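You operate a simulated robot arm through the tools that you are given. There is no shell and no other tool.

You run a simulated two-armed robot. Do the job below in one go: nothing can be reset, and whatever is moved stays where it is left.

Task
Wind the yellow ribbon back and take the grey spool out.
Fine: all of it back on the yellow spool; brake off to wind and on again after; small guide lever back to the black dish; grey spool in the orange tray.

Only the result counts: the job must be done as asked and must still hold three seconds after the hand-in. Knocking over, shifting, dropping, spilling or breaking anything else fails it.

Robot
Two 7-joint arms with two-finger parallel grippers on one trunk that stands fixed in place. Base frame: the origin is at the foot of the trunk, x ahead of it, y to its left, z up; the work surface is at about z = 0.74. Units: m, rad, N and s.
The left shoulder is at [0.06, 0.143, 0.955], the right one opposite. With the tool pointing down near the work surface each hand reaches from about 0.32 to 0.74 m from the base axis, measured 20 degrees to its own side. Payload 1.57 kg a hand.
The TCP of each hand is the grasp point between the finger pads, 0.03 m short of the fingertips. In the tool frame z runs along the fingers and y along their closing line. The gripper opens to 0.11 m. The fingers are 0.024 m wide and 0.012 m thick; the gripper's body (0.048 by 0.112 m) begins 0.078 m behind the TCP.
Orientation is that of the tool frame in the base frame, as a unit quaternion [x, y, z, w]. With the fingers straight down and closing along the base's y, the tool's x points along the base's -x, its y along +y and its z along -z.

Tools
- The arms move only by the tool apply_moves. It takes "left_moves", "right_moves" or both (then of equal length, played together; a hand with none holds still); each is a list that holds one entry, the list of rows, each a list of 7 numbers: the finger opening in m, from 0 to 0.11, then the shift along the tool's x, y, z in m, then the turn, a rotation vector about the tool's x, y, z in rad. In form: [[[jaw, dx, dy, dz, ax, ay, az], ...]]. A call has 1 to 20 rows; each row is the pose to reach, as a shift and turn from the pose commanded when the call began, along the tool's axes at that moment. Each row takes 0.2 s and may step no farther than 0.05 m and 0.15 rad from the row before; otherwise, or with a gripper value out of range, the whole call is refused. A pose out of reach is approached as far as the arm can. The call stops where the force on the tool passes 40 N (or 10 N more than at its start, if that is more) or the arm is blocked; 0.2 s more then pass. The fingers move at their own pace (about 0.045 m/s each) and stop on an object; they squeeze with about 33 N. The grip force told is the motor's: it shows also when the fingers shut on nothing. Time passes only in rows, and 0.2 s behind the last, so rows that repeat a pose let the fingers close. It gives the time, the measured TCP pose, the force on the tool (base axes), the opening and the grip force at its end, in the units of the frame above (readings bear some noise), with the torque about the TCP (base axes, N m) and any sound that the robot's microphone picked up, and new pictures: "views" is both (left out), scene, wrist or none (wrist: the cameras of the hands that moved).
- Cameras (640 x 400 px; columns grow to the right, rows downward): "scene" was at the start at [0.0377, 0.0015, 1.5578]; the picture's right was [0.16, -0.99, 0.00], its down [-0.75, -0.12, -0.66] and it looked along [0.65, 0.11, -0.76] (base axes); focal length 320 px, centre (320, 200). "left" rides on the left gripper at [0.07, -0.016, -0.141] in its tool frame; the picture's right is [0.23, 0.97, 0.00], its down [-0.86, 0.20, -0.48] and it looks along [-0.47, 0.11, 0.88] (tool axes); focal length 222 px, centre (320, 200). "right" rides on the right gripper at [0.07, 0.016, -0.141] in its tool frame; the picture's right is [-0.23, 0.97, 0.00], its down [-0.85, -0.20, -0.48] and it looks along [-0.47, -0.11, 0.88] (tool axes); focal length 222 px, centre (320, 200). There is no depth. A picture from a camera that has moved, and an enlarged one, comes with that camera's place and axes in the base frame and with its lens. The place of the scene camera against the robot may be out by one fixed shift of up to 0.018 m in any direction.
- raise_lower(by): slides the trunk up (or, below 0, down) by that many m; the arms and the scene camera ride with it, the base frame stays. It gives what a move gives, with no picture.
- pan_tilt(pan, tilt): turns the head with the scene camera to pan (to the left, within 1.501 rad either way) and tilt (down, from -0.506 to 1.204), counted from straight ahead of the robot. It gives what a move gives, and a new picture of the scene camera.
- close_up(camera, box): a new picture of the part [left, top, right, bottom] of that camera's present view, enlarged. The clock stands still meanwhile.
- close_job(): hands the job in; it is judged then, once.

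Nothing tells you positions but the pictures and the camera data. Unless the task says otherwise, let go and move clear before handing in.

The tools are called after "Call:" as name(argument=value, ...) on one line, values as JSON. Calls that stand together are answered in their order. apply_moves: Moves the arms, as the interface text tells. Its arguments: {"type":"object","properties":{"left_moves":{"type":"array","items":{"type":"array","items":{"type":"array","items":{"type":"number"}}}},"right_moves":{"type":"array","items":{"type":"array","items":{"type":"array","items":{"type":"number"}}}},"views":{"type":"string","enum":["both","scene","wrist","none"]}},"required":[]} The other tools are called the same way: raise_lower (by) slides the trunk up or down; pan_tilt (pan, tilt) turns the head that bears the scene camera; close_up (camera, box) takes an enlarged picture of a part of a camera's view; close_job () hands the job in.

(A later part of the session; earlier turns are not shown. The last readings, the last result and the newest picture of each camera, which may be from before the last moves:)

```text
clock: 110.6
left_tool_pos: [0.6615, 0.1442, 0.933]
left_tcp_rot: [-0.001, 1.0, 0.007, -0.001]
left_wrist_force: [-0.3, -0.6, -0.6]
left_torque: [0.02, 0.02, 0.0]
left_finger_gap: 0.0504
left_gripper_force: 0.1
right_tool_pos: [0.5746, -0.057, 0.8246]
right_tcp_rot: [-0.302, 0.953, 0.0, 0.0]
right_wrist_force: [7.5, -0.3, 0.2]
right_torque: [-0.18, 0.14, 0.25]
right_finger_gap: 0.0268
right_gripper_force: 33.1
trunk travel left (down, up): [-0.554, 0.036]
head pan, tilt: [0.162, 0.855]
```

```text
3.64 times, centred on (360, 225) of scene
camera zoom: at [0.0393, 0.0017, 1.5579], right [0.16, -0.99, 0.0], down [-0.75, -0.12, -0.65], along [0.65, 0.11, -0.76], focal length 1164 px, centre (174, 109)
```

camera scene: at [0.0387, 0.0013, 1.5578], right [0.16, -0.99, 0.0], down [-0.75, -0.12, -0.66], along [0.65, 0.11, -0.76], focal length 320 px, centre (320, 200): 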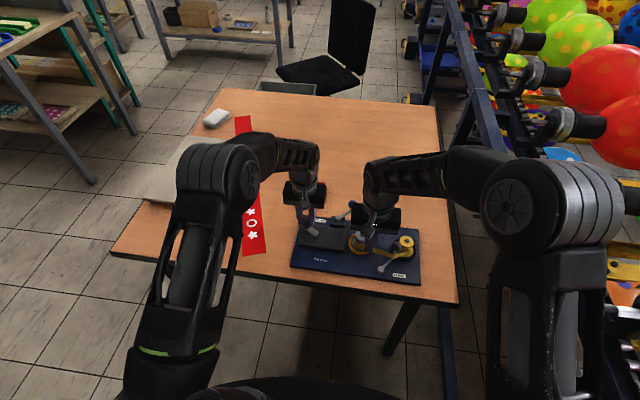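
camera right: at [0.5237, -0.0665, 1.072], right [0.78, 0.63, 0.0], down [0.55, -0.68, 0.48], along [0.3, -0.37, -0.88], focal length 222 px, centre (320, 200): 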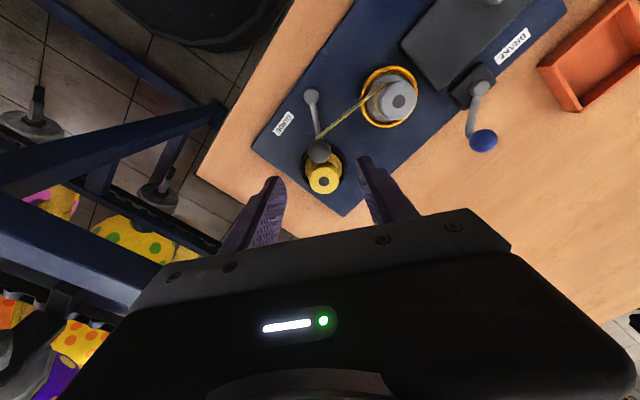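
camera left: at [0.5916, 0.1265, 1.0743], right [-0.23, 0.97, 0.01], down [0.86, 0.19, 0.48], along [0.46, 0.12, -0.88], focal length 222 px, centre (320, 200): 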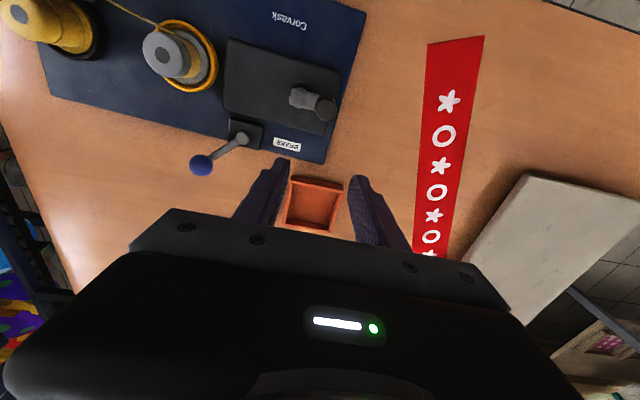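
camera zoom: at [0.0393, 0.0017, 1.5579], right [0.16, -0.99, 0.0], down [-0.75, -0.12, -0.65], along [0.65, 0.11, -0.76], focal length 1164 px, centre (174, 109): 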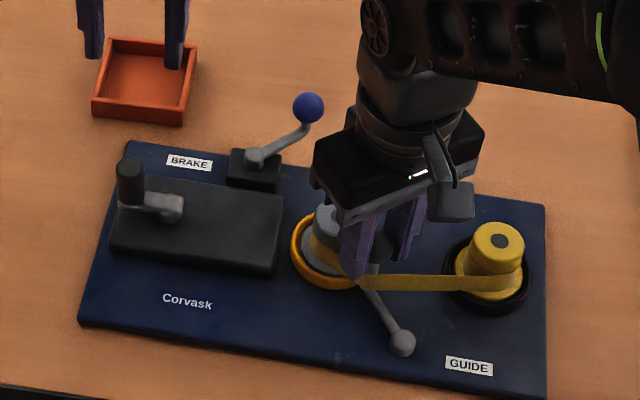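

The guide is about at the amber stop. I'll nudge slightly, release, and move the right hand to a viewing post.

Call:
apply_moves(right_moves=[[[0.02, 0, 0.0018, 0, 0, 0, -0.03], [0.02, 0, 0.0018, 0, 0, 0, -0.03], [0.06, 0, 0.001, 0, 0, 0, -0.03], [0.06, 0, 0.001, 0, 0, 0, -0.03], [0.06, 0, 0.001, -0.03, 0, 0, -0.03], [0.06, 0, 0.001, -0.075, 0, 0, -0.03], [0.06, 0, 0.001, -0.12, 0, 0, -0.03], [0.04, -0.015, -0.03, -0.13, 0, 0, 0.05], [0.02, -0.04, -0.065, -0.13, 0, 0, 0.15], [0.0, -0.07, -0.1, -0.13, 0, 0, 0.25], [0.0, -0.1, -0.13, -0.13, 0, 0, 0.35], [0.0, -0.12, -0.165, -0.13, 0, 0, 0.45], [0.0, -0.12, -0.185, -0.13, 0, 0, 0.5], [0.0, -0.12, -0.185, -0.13, 0, 0, 0.5]]], views="none")

Call:
close_up(camera="scene", box=[280, 170, 440, 280])

Call:
close_up(camera="right", box=[300, 20, 620, 220])

Call:
close_up(camera="left", box=[200, 40, 440, 210])

```text
clock: 113.6
left_tool_pos: [0.6599, 0.1455, 0.933]
left_tcp_rot: [-0.002, 1.0, 0.007, 0.001]
left_wrist_force: [0.2, 0.4, 0.4]
left_torque: [0.0, 0.0, 0.01]
left_finger_gap: 0.0503
left_gripper_force: 0.0
right_tool_pos: [0.6855, -0.1192, 0.9409]
right_tcp_rot: [-0.118, 0.993, -0.003, 0.003]
right_wrist_force: [-1.1, -0.1, -0.6]
right_torque: [0.0, 0.02, -0.01]
right_finger_gap: 0.0
right_gripper_force: 20.8
right hand out of reach, approached as far as the arm can: row 10, 11, 12, 13, 14
trunk travel left (down, up): [-0.554, 0.036]
head pan, tilt: [0.162, 0.855]
```

```text
3.64 times, centred on (360, 225) of scene
camera zoom: at [0.0379, 0.0012, 1.5578], right [0.16, -0.99, 0.0], down [-0.75, -0.12, -0.66], along [0.65, 0.11, -0.76], focal length 1164 px, centre (174, 109)
```

zoom: 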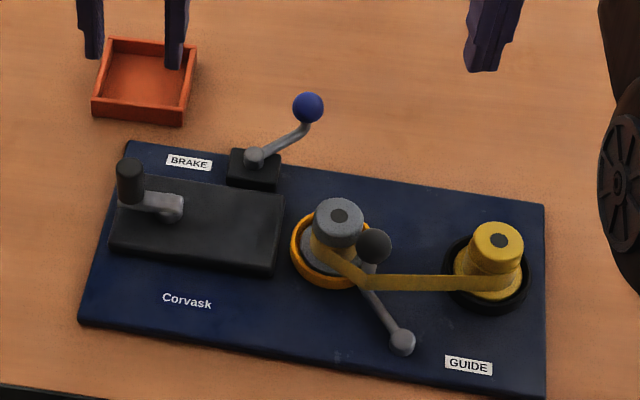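

```text
2.00 times, centred on (460, 120) of right
camera zoom: at [0.6133, -0.1182, 1.0829], right [-0.01, 1.0, -0.01], down [0.88, 0.01, 0.48], along [0.48, 0.0, -0.88], focal length 444 px, centre (40, 360)
```

zoom: 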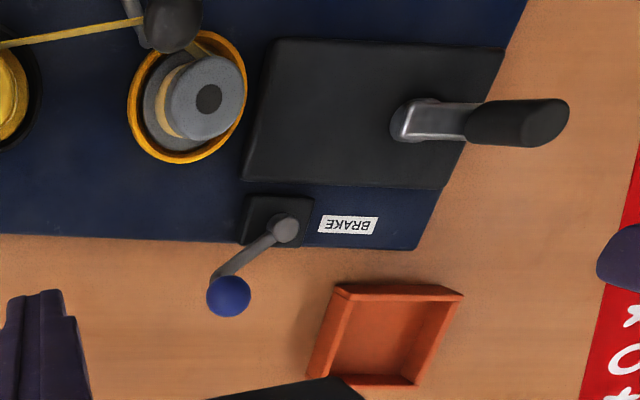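

```text
2.35 times, centred on (320, 125) of left
camera zoom: at [0.5917, 0.126, 1.0741], right [-0.23, 0.97, 0.01], down [0.85, 0.2, 0.48], along [0.47, 0.12, -0.88], focal length 523 px, centre (320, 376)
```

zoom: 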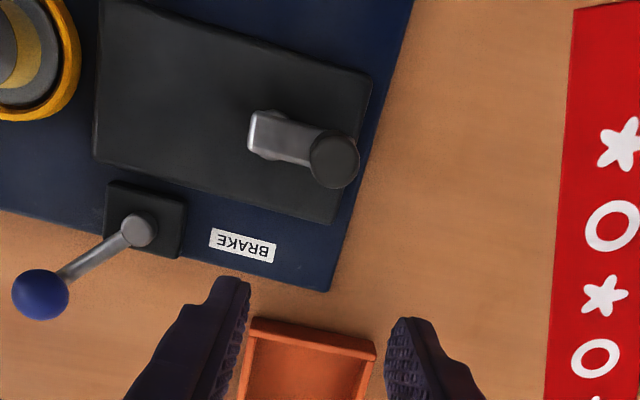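

The guide is at amber and the brake off. I'll move the right hand to its viewing post and regrip the crank handle at about (0.6185, 0.141).

Call:
apply_moves(left_moves=[[[0.05, 0.02, -0.002, 0.02, 0, 0, 0], [0.05, 0.0415, -0.004, 0.05, 0, 0, 0], [0.05, 0.0415, -0.004, 0.08, 0, 0, 0], [0.05, 0.0415, -0.004, 0.1145, 0, 0, 0], [0.015, 0.0415, -0.004, 0.1145, 0, 0, 0], [0.015, 0.0415, -0.004, 0.1145, 0, 0, 0], [0.015, 0.0415, -0.004, 0.1145, 0, 0, 0]]], right_moves=[[[0, 0.03, -0.025, 0, 0, 0, 0.03], [0, 0.06, -0.05, 0, 0, 0, 0.06], [0, 0.09, -0.075, 0, 0, 0, 0.09], [0, 0.12, -0.1, 0, 0, 0, 0.12], [0, 0.142, -0.12, -0.01, 0, 0, 0.12], [0, 0.142, -0.12, -0.01, 0, 0, 0.12], [0, 0.142, -0.12, -0.01, 0, 0, 0.12]]], views="none")

Call:
close_up(camera="right", box=[340, 60, 560, 180])

Call:
close_up(camera="scene", box=[345, 215, 385, 255])

```text
clock: 115.2
left_tool_pos: [0.6217, 0.1412, 0.8185]
left_tcp_rot: [-0.001, 1.0, 0.004, 0.002]
left_wrist_force: [-0.7, -9.8, 1.5]
left_torque: [-0.92, -0.18, 0.04]
left_finger_gap: 0.0222
left_gripper_force: 23.9
right_tool_pos: [0.5735, -0.2668, 0.9489]
right_tcp_rot: [-0.057, 0.998, -0.003, 0.003]
right_wrist_force: [-0.2, -0.4, -0.3]
right_torque: [0.01, 0.03, -0.03]
right_finger_gap: 0.0
right_gripper_force: 21.5
trunk travel left (down, up): [-0.554, 0.036]
head pan, tilt: [0.162, 0.855]
```

```text
2.91 times, centred on (450, 120) of right
camera zoom: at [0.5003, -0.2585, 1.0892], right [0.11, 0.99, 0.0], down [0.87, -0.1, 0.48], along [0.48, -0.06, -0.88], focal length 646 px, centre (-58, 433)
```

zoom: 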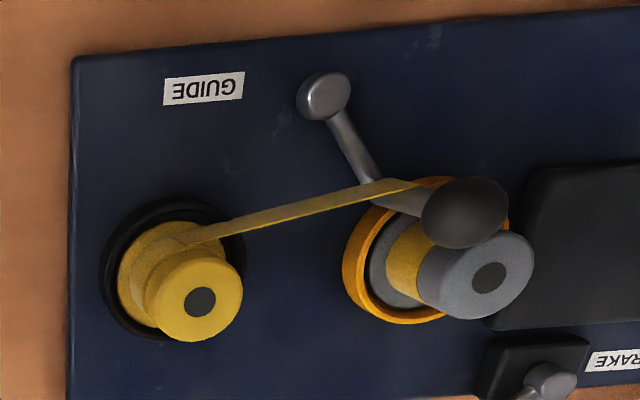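

```text
10.00 times, centred on (365, 235) of scene
camera zoom: at [0.0377, 0.0001, 1.5578], right [0.16, -0.99, 0.0], down [-0.75, -0.12, -0.66], along [0.65, 0.11, -0.76], focal length 3202 px, centre (-130, -150)
```

zoom: 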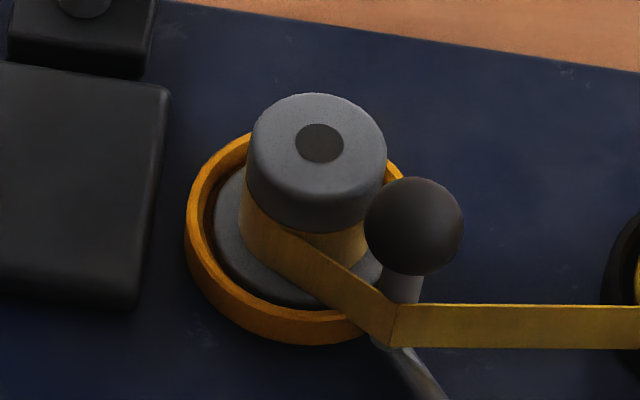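

Call:
close_up(camera="right", box=[382, 138, 412, 158])

Call:
close_up(camera="right", box=[465, 132, 495, 152])

Call:
apply_moves(left_moves=[[[0.015, 0.0083, -0.0019, 0, 0, 0, 0], [0.015, 0.0187, -0.0057, 0, 0, 0, 0], [0.015, 0.0272, -0.0128, 0, 0, 0, 0], [0.015, 0.0327, -0.0223, 0, 0, 0, 0]]], views="none")

```text
16.00 times, centred on (397, 148) of right
camera zoom: at [0.5003, -0.2585, 1.0892], right [0.11, 0.99, 0.0], down [0.87, -0.1, 0.48], along [0.48, -0.06, -0.88], focal length 3554 px, centre (-912, 1032)
```

zoom: 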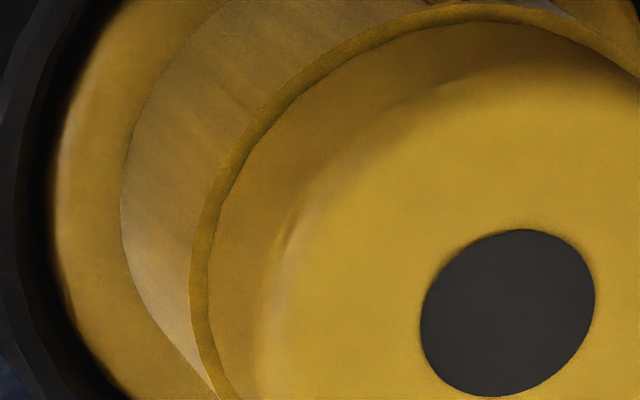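

```text
16.00 times, centred on (480, 142) of right
camera zoom: at [0.5003, -0.2585, 1.0892], right [0.11, 0.99, 0.0], down [0.87, -0.1, 0.48], along [0.48, -0.06, -0.88], focal length 3554 px, centre (-2240, 1128)
```

zoom: 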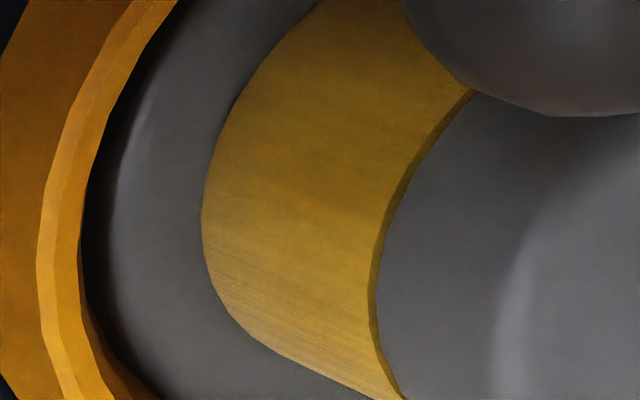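

```text
clock: 116.2
left_tool_pos: [0.5905, 0.1229, 0.819]
left_tcp_rot: [-0.002, 1.0, 0.007, 0.004]
left_wrist_force: [14.7, -6.1, 18.8]
left_torque: [-1.21, 0.12, 0.0]
left_finger_gap: 0.0221
left_gripper_force: 33.3
right_tool_pos: [0.5731, -0.2669, 0.9495]
right_tcp_rot: [-0.057, 0.998, -0.003, 0.002]
right_wrist_force: [-0.5, -0.6, 0.1]
right_torque: [0.03, -0.01, 0.01]
right_finger_gap: 0.0
right_gripper_force: 21.6
trunk travel left (down, up): [-0.554, 0.036]
head pan, tilt: [0.162, 0.855]
```

Call:
apply_moves(left_moves=[[[0.015, -0.002, -0.005, -0.002, 0, 0, 0], [0.015, -0.0011, -0.0118, -0.002, 0, 0, 0], [0.015, -0.002, -0.0224, -0.002, 0, 0, 0], [0.015, -0.0065, -0.032, -0.002, 0, 0, 0], [0.015, -0.014, -0.0395, -0.002, 0, 0, 0]]], views="none")

Call:
close_up(camera="right", box=[382, 138, 412, 158])

Call:
close_up(camera="right", box=[465, 132, 495, 152])

```text
clock: 117.4
left_tool_pos: [0.6023, 0.085, 0.8183]
left_tcp_rot: [-0.002, 1.0, 0.008, 0.0]
left_wrist_force: [5.0, 7.4, 9.3]
left_torque: [-0.73, 0.93, -0.03]
left_finger_gap: 0.0222
left_gripper_force: 33.1
right_tool_pos: [0.5737, -0.2641, 0.9494]
right_tcp_rot: [-0.058, 0.998, -0.003, 0.003]
right_wrist_force: [-0.2, 0.1, -0.3]
right_torque: [-0.01, -0.03, 0.01]
right_finger_gap: 0.0
right_gripper_force: 21.5
trunk travel left (down, up): [-0.554, 0.036]
head pan, tilt: [0.162, 0.855]
```

```text
16.00 times, centred on (397, 148) of right
camera zoom: at [0.5008, -0.2563, 1.0895], right [0.11, 0.99, -0.01], down [0.87, -0.1, 0.48], along [0.48, -0.06, -0.88], focal length 3554 px, centre (-912, 1032)
```

zoom: 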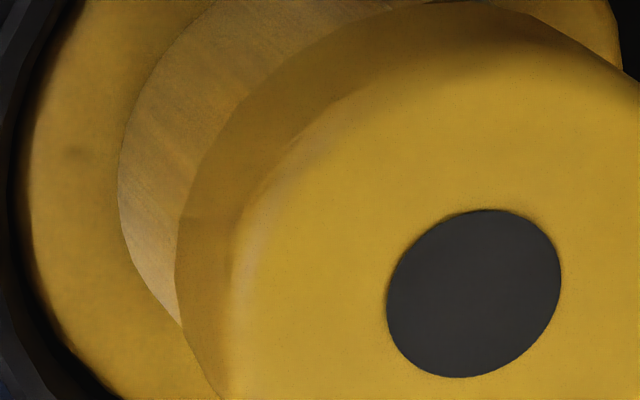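

```text
16.00 times, centred on (480, 142) of right
camera zoom: at [0.5008, -0.2563, 1.0895], right [0.11, 0.99, -0.01], down [0.87, -0.1, 0.48], along [0.48, -0.06, -0.88], focal length 3554 px, centre (-2240, 1128)
```

zoom: 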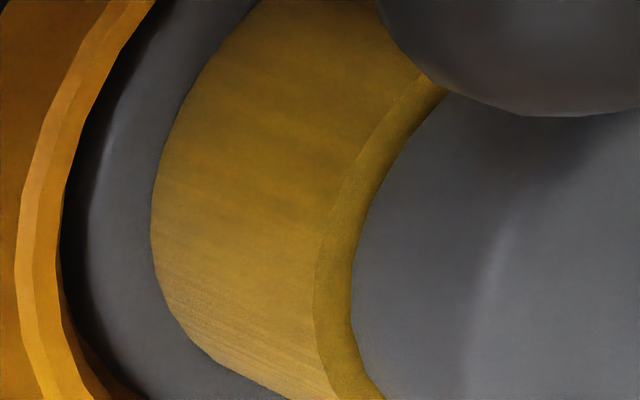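

Now it moves: with the guide at amber and the brake off, counter-clockwise took ribbon from yellow to grey (yellow's strip vanished, grey's grew). So the guide acts as a clutch, and **clockwise** with the guide at amber winds back onto yellow. I'll turn clockwise back to near the stop to confirm.

Call:
apply_moves(left_moves=[[[0.015, 0.0042, 0.0043, -0.001, 0, 0, 0], [0.015, 0.0081, 0.0088, -0.001, 0, 0, 0], [0.015, 0.0126, 0.0186, -0.001, 0, 0, 0], [0.015, 0.0136, 0.0293, -0.001, 0, 0, 0], [0.015, 0.0108, 0.0397, -0.001, 0, 0, 0], [0.015, 0.0046, 0.0485, -0.001, 0, 0, 0], [0.015, -0.0042, 0.0547, -0.001, 0, 0, 0], [0.015, -0.0105, 0.0568, -0.001, 0, 0, 0]]], views="none")

Call:
close_up(camera="right", box=[382, 138, 412, 158])

Call:
close_up(camera="right", box=[465, 132, 495, 152])

Call:
close_up(camera="scene", box=[280, 170, 440, 280])

```text
clock: 119.2
left_tool_pos: [0.6123, 0.1424, 0.8192]
left_tcp_rot: [-0.001, 1.0, 0.007, -0.001]
left_wrist_force: [0.2, 4.4, 0.5]
left_torque: [-0.98, 0.72, 0.0]
left_finger_gap: 0.0222
left_gripper_force: 33.0
right_tool_pos: [0.5742, -0.2644, 0.9477]
right_tcp_rot: [-0.057, 0.998, -0.004, 0.002]
right_wrist_force: [-0.3, -0.7, -0.8]
right_torque: [0.06, 0.01, 0.02]
right_finger_gap: 0.0002
right_gripper_force: 21.5
trunk travel left (down, up): [-0.554, 0.036]
head pan, tilt: [0.162, 0.855]
```

```text
16.00 times, centred on (397, 148) of right
camera zoom: at [0.5016, -0.2562, 1.089], right [0.11, 0.99, -0.01], down [0.87, -0.1, 0.48], along [0.48, -0.06, -0.88], focal length 3554 px, centre (-912, 1032)
```

zoom: 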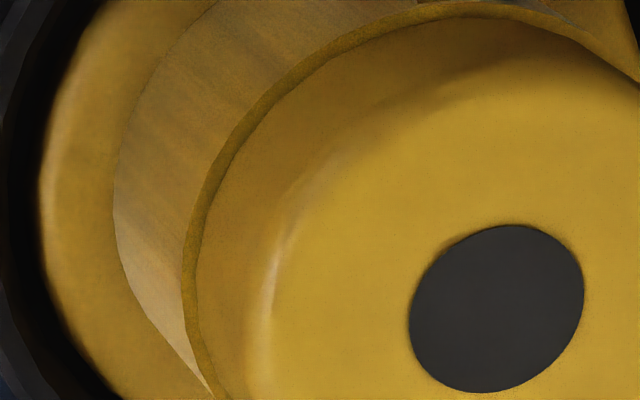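

```text
16.00 times, centred on (480, 142) of right
camera zoom: at [0.5016, -0.2562, 1.089], right [0.11, 0.99, -0.01], down [0.87, -0.1, 0.48], along [0.48, -0.06, -0.88], focal length 3554 px, centre (-2240, 1128)
```

zoom: 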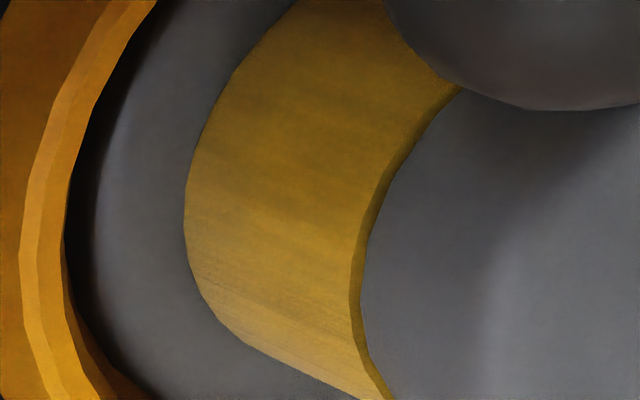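

```text
3.64 times, centred on (360, 225) of scene
camera zoom: at [0.039, 0.0026, 1.5577], right [0.16, -0.99, 0.0], down [-0.75, -0.12, -0.65], along [0.65, 0.11, -0.76], focal length 1164 px, centre (174, 109)
```

zoom: 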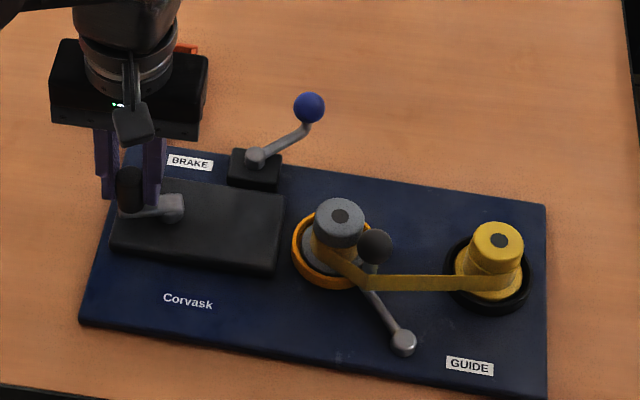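

Confirmed: clockwise brings it back onto yellow. But the crank is at its clockwise end now, so I'll re-index: guide to black (declutched), crank counter-clockwise 1.5 turns, guide to amber, then wind clockwise. The right hand goes to the guide knob first.

Call:
apply_moves(right_moves=[[[0.03, -0.004, 0.035, 0.0, 0, 0, -0.08], [0.06, -0.008, 0.075, 0.0, 0, 0, -0.16], [0.06, -0.012, 0.115, 0.005, 0, 0, -0.25], [0.06, -0.016, 0.15, 0.01, 0, 0, -0.35], [0.06, -0.02, 0.185, 0.015, 0, 0, -0.45], [0.06, -0.0245, 0.2081, 0.02, 0, 0, -0.494], [0.06, -0.0245, 0.2081, 0.02, 0, 0, -0.494]]], views="none")

Call:
close_up(camera="right", box=[200, 40, 440, 210])

```text
clock: 120.8
left_tool_pos: [0.6123, 0.142, 0.8196]
left_tcp_rot: [-0.001, 1.0, 0.007, -0.001]
left_wrist_force: [-2.6, 11.9, 0.6]
left_torque: [-0.84, 0.03, -0.05]
left_finger_gap: 0.0221
left_gripper_force: 32.9
right_tool_pos: [0.5755, -0.0536, 0.9279]
right_tcp_rot: [-0.3, 0.954, -0.004, 0.0]
right_wrist_force: [0.4, -0.1, -0.1]
right_torque: [-0.01, -0.02, -0.01]
right_finger_gap: 0.0602
right_gripper_force: 0.0
trunk travel left (down, up): [-0.554, 0.036]
head pan, tilt: [0.162, 0.855]
```

```text
2.35 times, centred on (320, 125) of right
camera zoom: at [0.5073, -0.0802, 1.0694], right [-0.37, 0.93, -0.01], down [0.81, 0.33, 0.48], along [0.45, 0.17, -0.88], focal length 523 px, centre (320, 376)
```

zoom: 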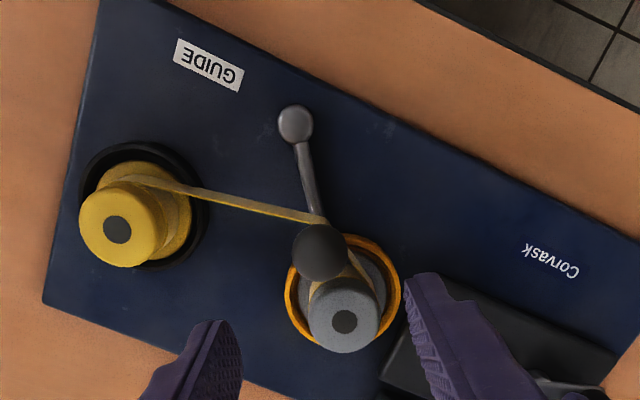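

Call:
apply_moves(right_moves=[[[0.06, 0.004, -0.0012, 0.035, 0, 0, 0], [0.06, 0.004, -0.0012, 0.075, 0, 0, 0], [0.06, 0.004, -0.0012, 0.103, 0, 0, 0], [0.02, 0.004, -0.0012, 0.103, 0, 0, 0], [0.02, 0.004, -0.0012, 0.103, 0, 0, 0], [0.02, 0.004, -0.0012, 0.103, 0, 0, 0], [0.02, 0.0045, -0.0084, 0.103, 0, 0, 0.13], [0.02, 0.0059, -0.0155, 0.103, 0, 0, 0.26], [0.02, 0.0082, -0.0223, 0.103, 0, 0, 0.39], [0.02, 0.0113, -0.0288, 0.103, 0, 0, 0.52], [0.02, 0.0153, -0.0348, 0.103, 0, 0, 0.65], [0.02, 0.02, -0.0402, 0.103, 0, 0, 0.78], [0.02, 0.0254, -0.045, 0.103, 0, 0, 0.91], [0.02, 0.0314, -0.0491, 0.103, 0, 0, 1.04], [0.02, 0.0378, -0.0523, 0.103, 0, 0, 1.17], [0.02, 0.043, -0.0542, 0.103, 0, 0, 1.27]]], views="none")

Call:
close_up(camera="scene", box=[280, 170, 440, 280])

```text
clock: 124.2
left_tool_pos: [0.6115, 0.1412, 0.8188]
left_tcp_rot: [-0.001, 1.0, 0.006, 0.0]
left_wrist_force: [-3.9, 17.0, -0.9]
left_torque: [-0.78, -0.31, -0.06]
left_finger_gap: 0.022
left_gripper_force: 33.3
right_tool_pos: [0.569, -0.1245, 0.8236]
right_tcp_rot: [0.325, 0.946, -0.003, 0.003]
right_wrist_force: [4.8, 0.2, 0.2]
right_torque: [0.02, 0.12, 0.25]
right_finger_gap: 0.0272
right_gripper_force: 33.1
trunk travel left (down, up): [-0.554, 0.036]
head pan, tilt: [0.162, 0.855]
```

```text
3.64 times, centred on (360, 225) of scene
camera zoom: at [0.0392, 0.0036, 1.5578], right [0.16, -0.99, 0.0], down [-0.75, -0.12, -0.65], along [0.65, 0.11, -0.76], focal length 1164 px, centre (174, 109)
```

zoom: 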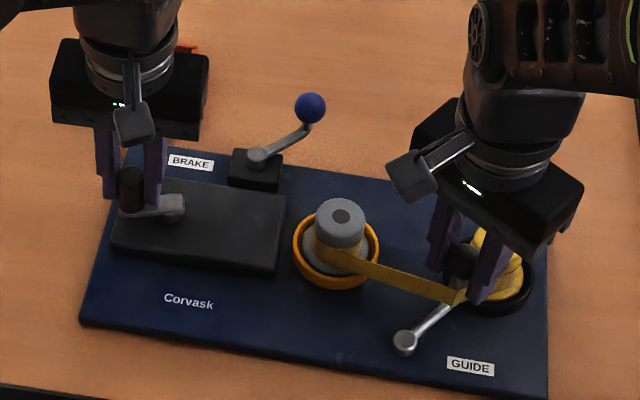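

The guide is at black again and the board is steady. I keep the right hand on the knob, which also steadies the board, and crank counter-clockwise while declutched.

Call:
apply_moves(left_moves=[[[0.015, 0.0047, 0.0009, 0, 0, 0, 0], [0.015, 0.0096, -0.0014, 0, 0, 0, 0], [0.015, 0.0179, -0.0083, 0, 0, 0, 0], [0.015, 0.0233, -0.0177, 0, 0, 0, 0], [0.015, 0.0252, -0.0284, 0, 0, 0, 0]]], views="none")

```text
clock: 125.4
left_tool_pos: [0.5878, 0.1097, 0.8199]
left_tcp_rot: [-0.001, 1.0, 0.005, 0.001]
left_wrist_force: [6.9, -1.4, 0.5]
left_torque: [-1.12, 0.13, 0.0]
left_finger_gap: 0.0223
left_gripper_force: 33.3
right_tool_pos: [0.5695, -0.1226, 0.8253]
right_tcp_rot: [0.324, 0.946, -0.002, 0.003]
right_wrist_force: [-0.2, 8.4, 0.6]
right_torque: [0.18, 0.07, 0.01]
right_finger_gap: 0.027
right_gripper_force: 32.6
trunk travel left (down, up): [-0.554, 0.036]
head pan, tilt: [0.162, 0.855]
```

Call:
apply_moves(left_moves=[[[0.015, -0.0032, -0.0102, 0, 0, 0, 0], [0.015, -0.0086, -0.0196, 0, 0, 0, 0], [0.015, -0.0169, -0.0265, 0, 0, 0, 0], [0.015, -0.0271, -0.0302, 0, 0, 0, 0], [0.015, -0.0379, -0.0302, 0, 0, 0, 0], [0.015, -0.0481, -0.0265, 0, 0, 0, 0], [0.015, -0.0564, -0.0196, 0, 0, 0, 0], [0.015, -0.0618, -0.0102, 0, 0, 0, 0], [0.015, -0.0637, 0.0005, 0, 0, 0, 0]]], views="none")

Call:
close_up(camera="scene", box=[280, 170, 440, 280])

```text
clock: 127.4
left_tool_pos: [0.6507, 0.1136, 0.8185]
left_tcp_rot: [-0.002, 1.0, 0.009, 0.0]
left_wrist_force: [6.9, 1.4, -0.1]
left_torque: [-0.96, -0.15, -0.01]
left_finger_gap: 0.0221
left_gripper_force: 33.1
right_tool_pos: [0.5698, -0.1242, 0.8249]
right_tcp_rot: [0.324, 0.946, -0.003, 0.002]
right_wrist_force: [-3.4, 12.2, -0.9]
right_torque: [0.07, 0.06, -0.01]
right_finger_gap: 0.0269
right_gripper_force: 32.9
trunk travel left (down, up): [-0.554, 0.036]
head pan, tilt: [0.162, 0.855]
```

```text
3.64 times, centred on (360, 225) of scene
camera zoom: at [0.0387, 0.0035, 1.5579], right [0.16, -0.99, 0.0], down [-0.75, -0.12, -0.66], along [0.65, 0.11, -0.76], focal length 1164 px, centre (174, 109)
```

zoom: 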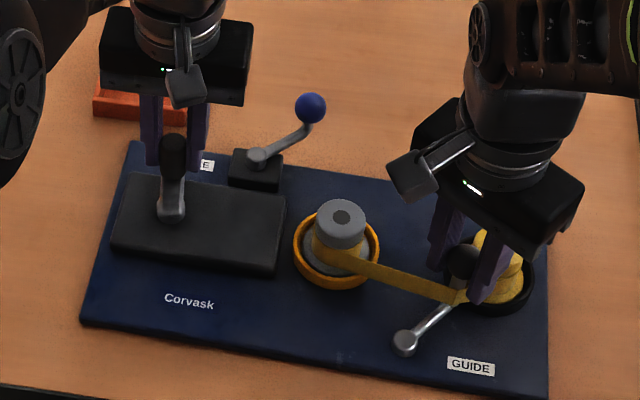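

Going smoothly, with the board held. I'll do another full counter-clockwise turn while declutched.

Call:
apply_moves(left_moves=[[[0.015, 0.0011, 0.0107, 0, 0, 0, 0], [0.015, 0.0065, 0.0201, 0, 0, 0, 0], [0.015, 0.0148, 0.027, 0, 0, 0, 0], [0.015, 0.025, 0.0307, 0, 0, 0, 0], [0.015, 0.0358, 0.0307, 0, 0, 0, 0], [0.015, 0.046, 0.027, 0, 0, 0, 0], [0.015, 0.0543, 0.0201, 0, 0, 0, 0], [0.015, 0.0597, 0.0107, 0, 0, 0, 0], [0.015, 0.0616, 0.0, 0, 0, 0, 0], [0.015, 0.0597, -0.0107, 0, 0, 0, 0], [0.015, 0.0543, -0.0201, 0, 0, 0, 0], [0.015, 0.046, -0.027, 0, 0, 0, 0], [0.015, 0.0358, -0.0307, 0, 0, 0, 0], [0.015, 0.025, -0.0307, 0, 0, 0, 0], [0.015, 0.0148, -0.027, 0, 0, 0, 0], [0.015, 0.0065, -0.0201, 0, 0, 0, 0], [0.015, 0.0011, -0.0107, 0, 0, 0, 0], [0.015, -0.0008, 0, 0, 0, 0, 0]]], views="none")

Call:
close_up(camera="scene", box=[280, 170, 440, 280])

```text
clock: 131.2
left_tool_pos: [0.6518, 0.1147, 0.8204]
left_tcp_rot: [-0.002, 1.0, 0.008, 0.0]
left_wrist_force: [7.5, 1.4, -0.5]
left_torque: [-0.81, -0.27, 0.01]
left_finger_gap: 0.0219
left_gripper_force: 33.2
right_tool_pos: [0.5695, -0.1229, 0.8238]
right_tcp_rot: [0.325, 0.946, -0.003, 0.004]
right_wrist_force: [0.3, 14.0, 1.1]
right_torque: [-0.01, -0.04, 0.0]
right_finger_gap: 0.027
right_gripper_force: 33.0
trunk travel left (down, up): [-0.554, 0.036]
head pan, tilt: [0.162, 0.855]
```

```text
3.64 times, centred on (360, 225) of scene
camera zoom: at [0.0388, 0.0039, 1.5578], right [0.16, -0.99, 0.0], down [-0.75, -0.12, -0.65], along [0.65, 0.11, -0.76], focal length 1164 px, centre (174, 109)
```

zoom: 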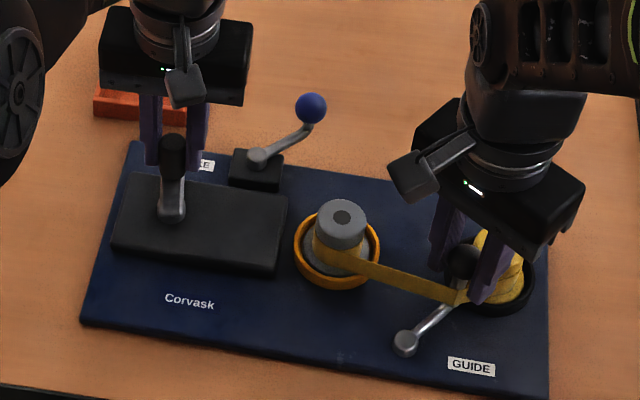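

Call:
apply_moves(left_moves=[[[0.015, 0.0019, 0.0107, 0, 0, 0, 0], [0.015, 0.0073, 0.0201, 0, 0, 0, 0], [0.015, 0.0156, 0.027, 0, 0, 0, 0], [0.015, 0.0258, 0.0307, 0, 0, 0, 0], [0.015, 0.0339, 0.0311, 0, 0, 0, 0]]], views="none")

```text
clock: 132.4
left_tool_pos: [0.6172, 0.1432, 0.8207]
left_tcp_rot: [-0.002, 1.0, 0.006, -0.001]
left_wrist_force: [-0.1, -3.4, 0.3]
left_torque: [-1.11, 0.9, -0.03]
left_finger_gap: 0.022
left_gripper_force: 33.2
right_tool_pos: [0.5697, -0.1232, 0.8245]
right_tcp_rot: [0.325, 0.946, -0.003, 0.003]
right_wrist_force: [3.5, 12.1, 0.6]
right_torque: [-0.11, -0.35, 0.02]
right_finger_gap: 0.0269
right_gripper_force: 33.0
trunk travel left (down, up): [-0.554, 0.036]
head pan, tilt: [0.162, 0.855]
```

The crank is re-indexed by 2 turns. Now I'll swing the guide to amber with the right hand, which is still gripping.

Call:
apply_moves(right_moves=[[[0.02, 0.0005, 0.0072, 0, 0, 0, -0.13], [0.02, 0.0019, 0.0143, 0, 0, 0, -0.26], [0.02, 0.0042, 0.0211, 0, 0, 0, -0.39], [0.02, 0.0073, 0.0276, 0, 0, 0, -0.52], [0.02, 0.0113, 0.0336, 0, 0, 0, -0.65], [0.02, 0.016, 0.039, 0, 0, 0, -0.78], [0.02, 0.0214, 0.0438, 0, 0, 0, -0.91], [0.02, 0.0274, 0.0479, 0, 0, 0, -1.04], [0.02, 0.0338, 0.0511, 0, 0, 0, -1.17], [0.02, 0.0395, 0.0531, 0, 0, 0, -1.28]]], views="none")

Call:
close_up(camera="scene", box=[280, 170, 440, 280])

Call:
close_up(camera="scene", box=[385, 220, 425, 260])

```text
clock: 134.6
left_tool_pos: [0.6169, 0.1433, 0.8201]
left_tcp_rot: [-0.002, 1.0, 0.007, 0.0]
left_wrist_force: [-0.8, -1.7, -0.6]
left_torque: [-1.11, -0.26, 0.02]
left_finger_gap: 0.022
left_gripper_force: 33.3
right_tool_pos: [0.5706, -0.0578, 0.8224]
right_tcp_rot: [-0.305, 0.952, -0.003, 0.001]
right_wrist_force: [5.8, -0.8, 10.1]
right_torque: [0.0, -0.1, -0.23]
right_finger_gap: 0.0268
right_gripper_force: 32.9
trunk travel left (down, up): [-0.554, 0.036]
head pan, tilt: [0.162, 0.855]
```

```text
3.64 times, centred on (360, 225) of scene
camera zoom: at [0.0386, 0.0018, 1.5578], right [0.16, -0.99, 0.0], down [-0.75, -0.12, -0.66], along [0.65, 0.11, -0.76], focal length 1164 px, centre (174, 109)
```

zoom: 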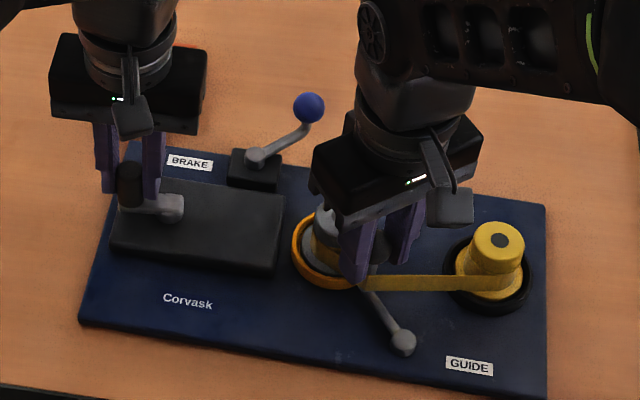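

```text
10.00 times, centred on (405, 240) of scene
camera zoom: at [0.0386, 0.0018, 1.5578], right [0.16, -0.99, 0.0], down [-0.75, -0.12, -0.66], along [0.65, 0.11, -0.76], focal length 3202 px, centre (-530, -200)
```

zoom: 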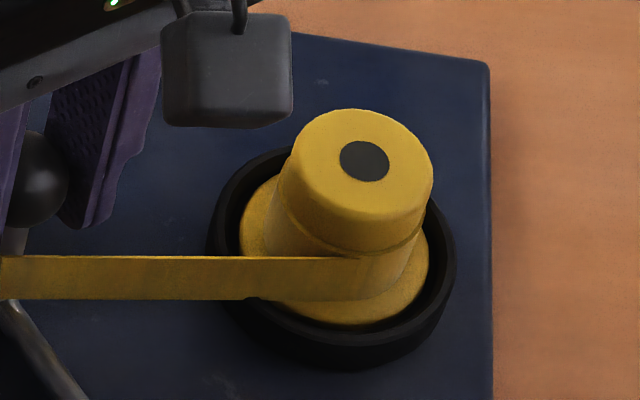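

Everything is set. Now I'll wind clockwise, half a turn first.

Call:
apply_moves(left_moves=[[[0.015, -0.0082, -0.0002, 0, 0, 0, 0], [0.015, -0.0184, -0.0039, 0, 0, 0, 0], [0.015, -0.0268, -0.0109, 0, 0, 0, 0], [0.015, -0.0322, -0.0204, 0, 0, 0, 0], [0.015, -0.0341, -0.0311, 0, 0, 0, 0], [0.015, -0.0322, -0.0418, 0, 0, 0, 0], [0.015, -0.0268, -0.0513, 0, 0, 0, 0], [0.015, -0.0184, -0.0583, 0, 0, 0, 0], [0.015, -0.0082, -0.062, 0, 0, 0, 0]]], views="none")

Call:
close_up(camera="scene", box=[280, 170, 440, 280])

Call:
close_up(camera="scene", box=[385, 220, 425, 260])

```text
clock: 136.6
left_tool_pos: [0.6249, 0.0788, 0.8202]
left_tcp_rot: [-0.002, 1.0, 0.006, 0.0]
left_wrist_force: [1.8, -7.7, 6.4]
left_torque: [-1.24, -0.32, 0.05]
left_finger_gap: 0.0221
left_gripper_force: 33.0
right_tool_pos: [0.5719, -0.0579, 0.8233]
right_tcp_rot: [-0.305, 0.952, -0.003, 0.001]
right_wrist_force: [10.8, 4.3, 4.5]
right_torque: [-0.19, 0.13, -0.04]
right_finger_gap: 0.0273
right_gripper_force: 32.5
trunk travel left (down, up): [-0.554, 0.036]
head pan, tilt: [0.162, 0.855]
```

```text
3.64 times, centred on (360, 225) of scene
camera zoom: at [0.0382, 0.0012, 1.5578], right [0.16, -0.99, 0.0], down [-0.75, -0.12, -0.66], along [0.65, 0.11, -0.76], focal length 1164 px, centre (174, 109)
```

zoom: 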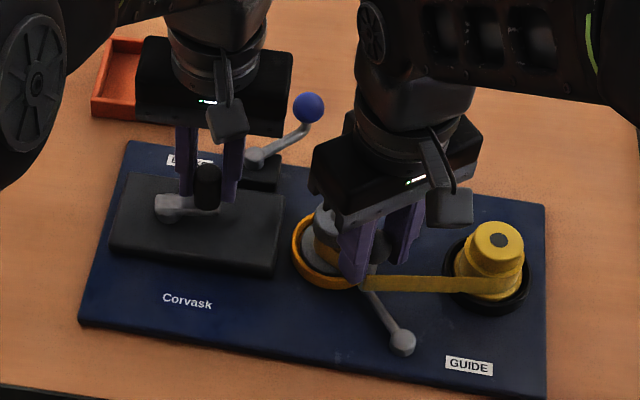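

```text
10.00 times, centred on (405, 240) of scene
camera zoom: at [0.0382, 0.0012, 1.5578], right [0.16, -0.99, 0.0], down [-0.75, -0.12, -0.66], along [0.65, 0.11, -0.76], focal length 3202 px, centre (-530, -200)
```

zoom: 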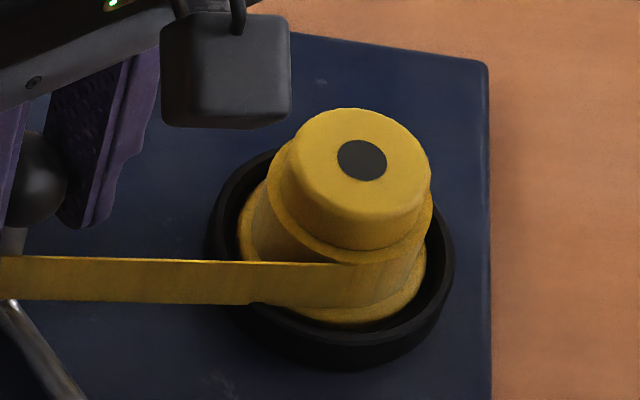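

The yellow roll is clearly growing. I'll continue in quarter turns, checking for the end.

Call:
apply_moves(left_moves=[[[0.015, 0.011, -0.0004, 0, 0, 0, 0], [0.015, 0.0214, 0.0034, 0, 0, 0, 0], [0.015, 0.0299, 0.0105, 0, 0, 0, 0], [0.015, 0.0354, 0.02, 0, 0, 0, 0], [0.015, 0.0373, 0.0309, 0, 0, 0, 0]]], views="none")

Call:
close_up(camera="scene", box=[280, 170, 440, 280])

Call:
close_up(camera="scene", box=[385, 220, 425, 260])

Call:
close_up(camera="left", box=[0, 40, 240, 190])

```text
clock: 137.8
left_tool_pos: [0.5888, 0.1117, 0.8202]
left_tcp_rot: [-0.001, 1.0, 0.007, 0.0]
left_wrist_force: [-8.5, 1.5, 10.1]
left_torque: [-0.89, 0.54, -0.02]
left_finger_gap: 0.0218
left_gripper_force: 32.8
right_tool_pos: [0.5713, -0.0577, 0.8237]
right_tcp_rot: [-0.306, 0.952, -0.004, 0.001]
right_wrist_force: [15.7, 2.3, 0.0]
right_torque: [0.01, -0.19, -0.01]
right_finger_gap: 0.0271
right_gripper_force: 33.1
trunk travel left (down, up): [-0.554, 0.036]
head pan, tilt: [0.162, 0.855]
```

```text
3.64 times, centred on (360, 225) of scene
camera zoom: at [0.038, 0.0022, 1.5579], right [0.16, -0.99, 0.0], down [-0.75, -0.12, -0.66], along [0.65, 0.11, -0.76], focal length 1164 px, centre (174, 109)
```

zoom: 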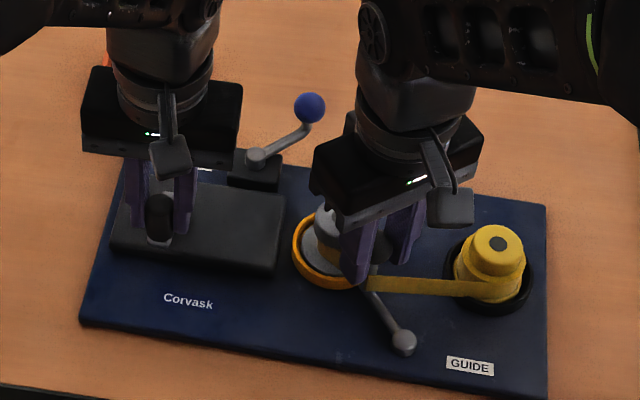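

```text
10.00 times, centred on (405, 240) of scene
camera zoom: at [0.038, 0.0022, 1.5579], right [0.16, -0.99, 0.0], down [-0.75, -0.12, -0.66], along [0.65, 0.11, -0.76], focal length 3202 px, centre (-530, -200)
```

zoom: 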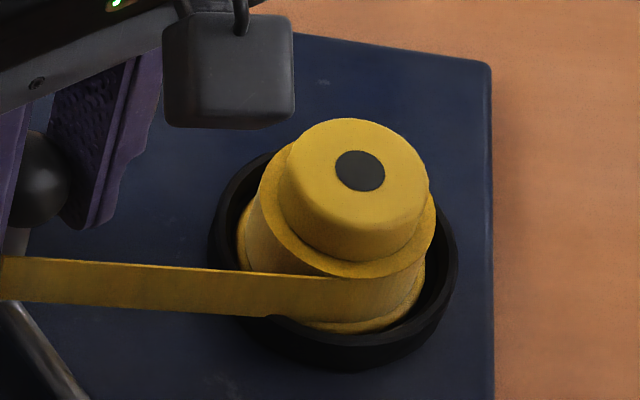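

```text
2.67 times, centred on (120, 115) of left
camera zoom: at [0.5193, 0.0938, 0.9613], right [-0.23, 0.97, 0.02], down [0.86, 0.2, 0.48], along [0.46, 0.12, -0.88], focal length 592 px, centre (853, 427)
```

zoom: 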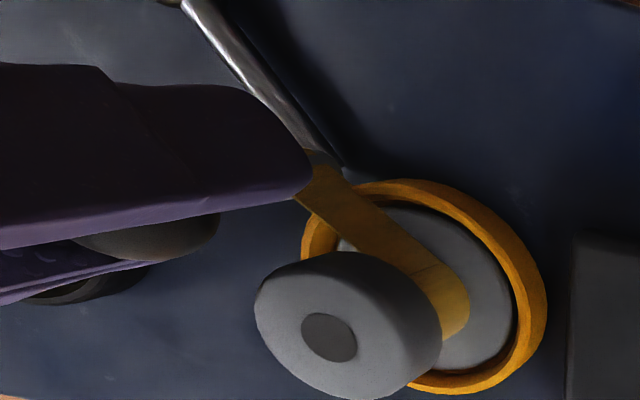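

The grey roll is shrinking well. Another quarter turn.

Call:
apply_moves(left_moves=[[[0.015, -0.0008, 0.0109, -0.001, 0, 0, 0], [0.015, -0.0068, 0.0204, -0.001, 0, 0, 0], [0.015, -0.0156, 0.0275, -0.001, 0, 0, 0], [0.015, -0.0263, 0.0313, -0.001, 0, 0, 0]]], views="none")

Call:
close_up(camera="scene", box=[280, 170, 440, 280])

Call:
close_up(camera="left", box=[0, 40, 240, 190])

```text
clock: 138.8
left_tool_pos: [0.6119, 0.1419, 0.8202]
left_tcp_rot: [-0.001, 1.0, 0.007, -0.002]
left_wrist_force: [1.0, -5.3, 0.3]
left_torque: [-1.03, -0.38, 0.04]
left_finger_gap: 0.022
left_gripper_force: 32.6
right_tool_pos: [0.5704, -0.0582, 0.8244]
right_tcp_rot: [-0.305, 0.952, -0.004, 0.002]
right_wrist_force: [3.6, 1.2, 15.4]
right_torque: [-0.05, 0.07, -0.08]
right_finger_gap: 0.0268
right_gripper_force: 32.7
trunk travel left (down, up): [-0.554, 0.036]
head pan, tilt: [0.162, 0.855]
```

```text
3.64 times, centred on (360, 225) of scene
camera zoom: at [0.0391, 0.0018, 1.5577], right [0.16, -0.99, 0.0], down [-0.75, -0.12, -0.65], along [0.65, 0.11, -0.76], focal length 1164 px, centre (174, 109)
```

zoom: 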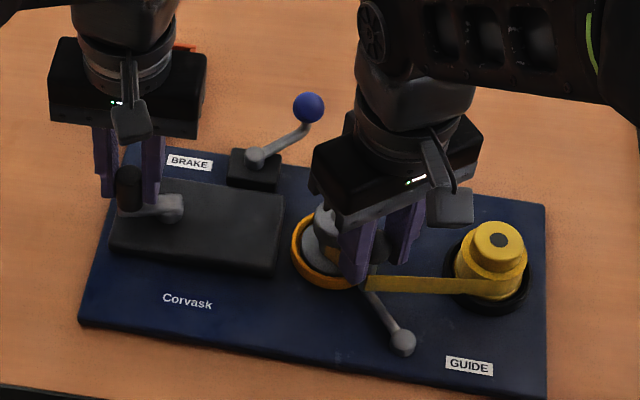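

```text
2.67 times, centred on (120, 115) of left
camera zoom: at [0.5445, 0.1231, 0.9616], right [-0.23, 0.97, 0.01], down [0.86, 0.2, 0.48], along [0.46, 0.12, -0.88], focal length 592 px, centre (853, 427)
```

zoom: 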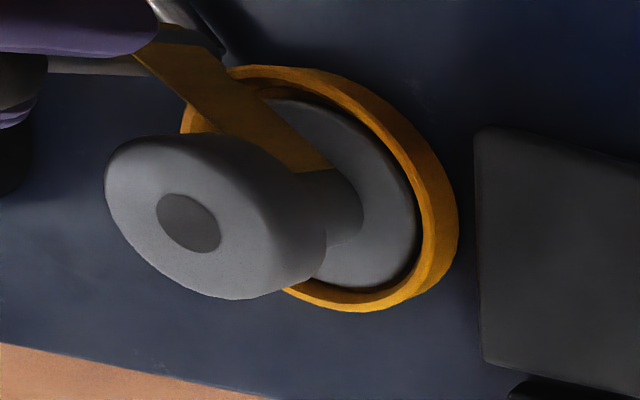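

The grey core is bare now, with only the tail still reaching to it. I'll keep winding clockwise gently.

Call:
apply_moves(left_moves=[[[0.015, -0.011, -0.0008, 0, 0, 0, 0], [0.015, -0.0212, -0.0041, 0, 0, 0, 0], [0.015, -0.0296, -0.0111, 0, 0, 0, 0], [0.015, -0.035, -0.0206, 0, 0, 0, 0]]], views="none")

Call:
close_up(camera="scene", box=[280, 170, 440, 280])

Call:
close_up(camera="left", box=[0, 40, 240, 190])

```text
clock: 139.8
left_tool_pos: [0.6486, 0.1247, 0.82]
left_tcp_rot: [-0.002, 1.0, 0.008, -0.001]
left_wrist_force: [-3.1, -1.1, -0.3]
left_torque: [-1.01, 0.43, 0.03]
left_finger_gap: 0.0221
left_gripper_force: 32.6
right_tool_pos: [0.5699, -0.0585, 0.824]
right_tcp_rot: [-0.304, 0.953, -0.003, 0.001]
right_wrist_force: [4.3, -1.1, 13.8]
right_torque: [0.03, 0.06, 0.03]
right_finger_gap: 0.027
right_gripper_force: 32.7
trunk travel left (down, up): [-0.554, 0.036]
head pan, tilt: [0.162, 0.855]
```

```text
3.64 times, centred on (360, 225) of scene
camera zoom: at [0.0384, 0.0018, 1.5578], right [0.16, -0.99, 0.0], down [-0.75, -0.12, -0.66], along [0.65, 0.11, -0.76], focal length 1164 px, centre (174, 109)
```

zoom: 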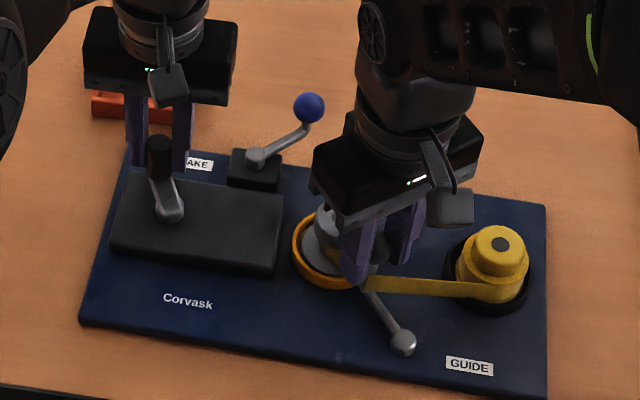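

```text
2.67 times, centred on (120, 115) of left
camera zoom: at [0.5802, 0.1051, 0.9618], right [-0.23, 0.97, 0.01], down [0.86, 0.2, 0.48], along [0.46, 0.12, -0.88], focal length 592 px, centre (853, 427)
```

zoom: 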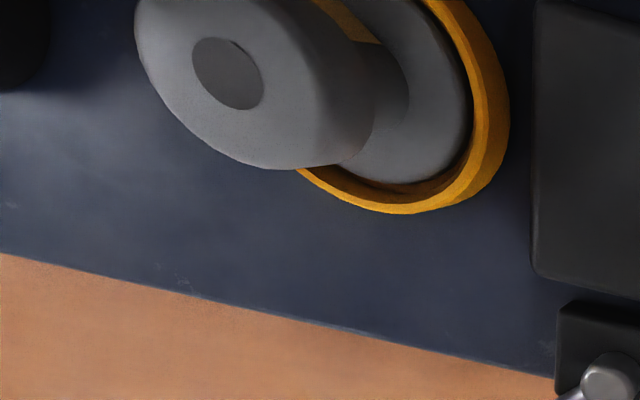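

Call:
apply_moves(left_moves=[[[0.015, -0.0019, -0.0107, 0, 0, 0, 0], [0.015, 0, -0.0214, 0, 0, 0, 0], [0.015, 0.0054, -0.0309, 0, 0, 0, 0], [0.015, 0.0138, -0.0379, 0, 0, 0, 0], [0.015, 0.024, -0.0416, 0, 0, 0, 0]]], views="none")

Call:
close_up(camera="scene", box=[280, 170, 440, 280])

Call:
close_up(camera="scene", box=[385, 220, 425, 260])

Call:
close_up(camera="left", box=[0, 0, 240, 150])

```text
clock: 141.0
left_tool_pos: [0.6262, 0.0794, 0.8209]
left_tcp_rot: [-0.002, 1.0, 0.006, 0.001]
left_wrist_force: [1.5, -7.8, -0.7]
left_torque: [-1.2, -0.32, 0.05]
left_finger_gap: 0.0221
left_gripper_force: 32.6
right_tool_pos: [0.5709, -0.0578, 0.8234]
right_tcp_rot: [-0.304, 0.953, -0.003, 0.002]
right_wrist_force: [3.6, 2.0, 8.7]
right_torque: [-0.17, 0.07, -0.05]
right_finger_gap: 0.0267
right_gripper_force: 33.6
trunk travel left (down, up): [-0.554, 0.036]
head pan, tilt: [0.162, 0.855]
```

```text
3.64 times, centred on (360, 225) of scene
camera zoom: at [0.0384, 0.0011, 1.5578], right [0.16, -0.99, 0.0], down [-0.75, -0.12, -0.66], along [0.65, 0.11, -0.76], focal length 1164 px, centre (174, 109)
```

zoom: 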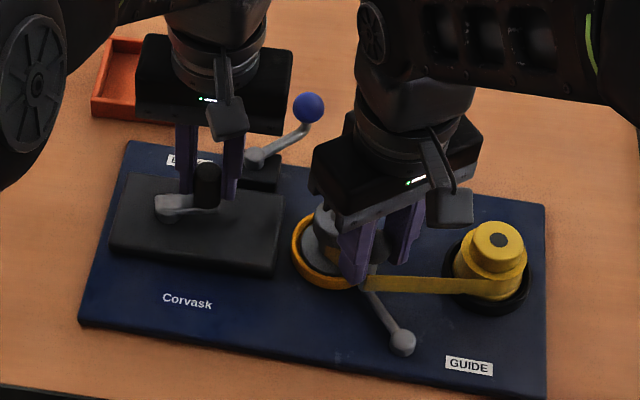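

```text
10.00 times, centred on (405, 240) of scene
camera zoom: at [0.0384, 0.0011, 1.5578], right [0.16, -0.99, 0.0], down [-0.75, -0.12, -0.66], along [0.65, 0.11, -0.76], focal length 3202 px, centre (-530, -200)
```

zoom: 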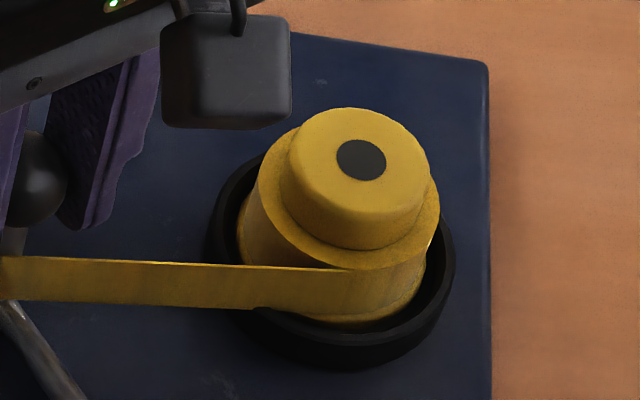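

```text
2.67 times, centred on (120, 75) of left
camera zoom: at [0.5574, 0.0606, 0.9621], right [-0.23, 0.97, 0.01], down [0.85, 0.2, 0.48], along [0.47, 0.12, -0.88], focal length 592 px, centre (853, 533)
```

zoom: 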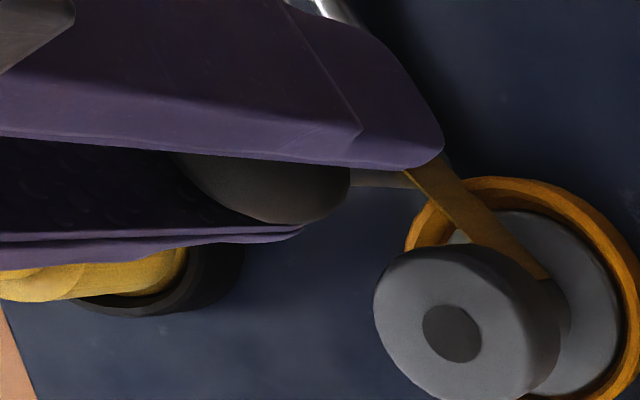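

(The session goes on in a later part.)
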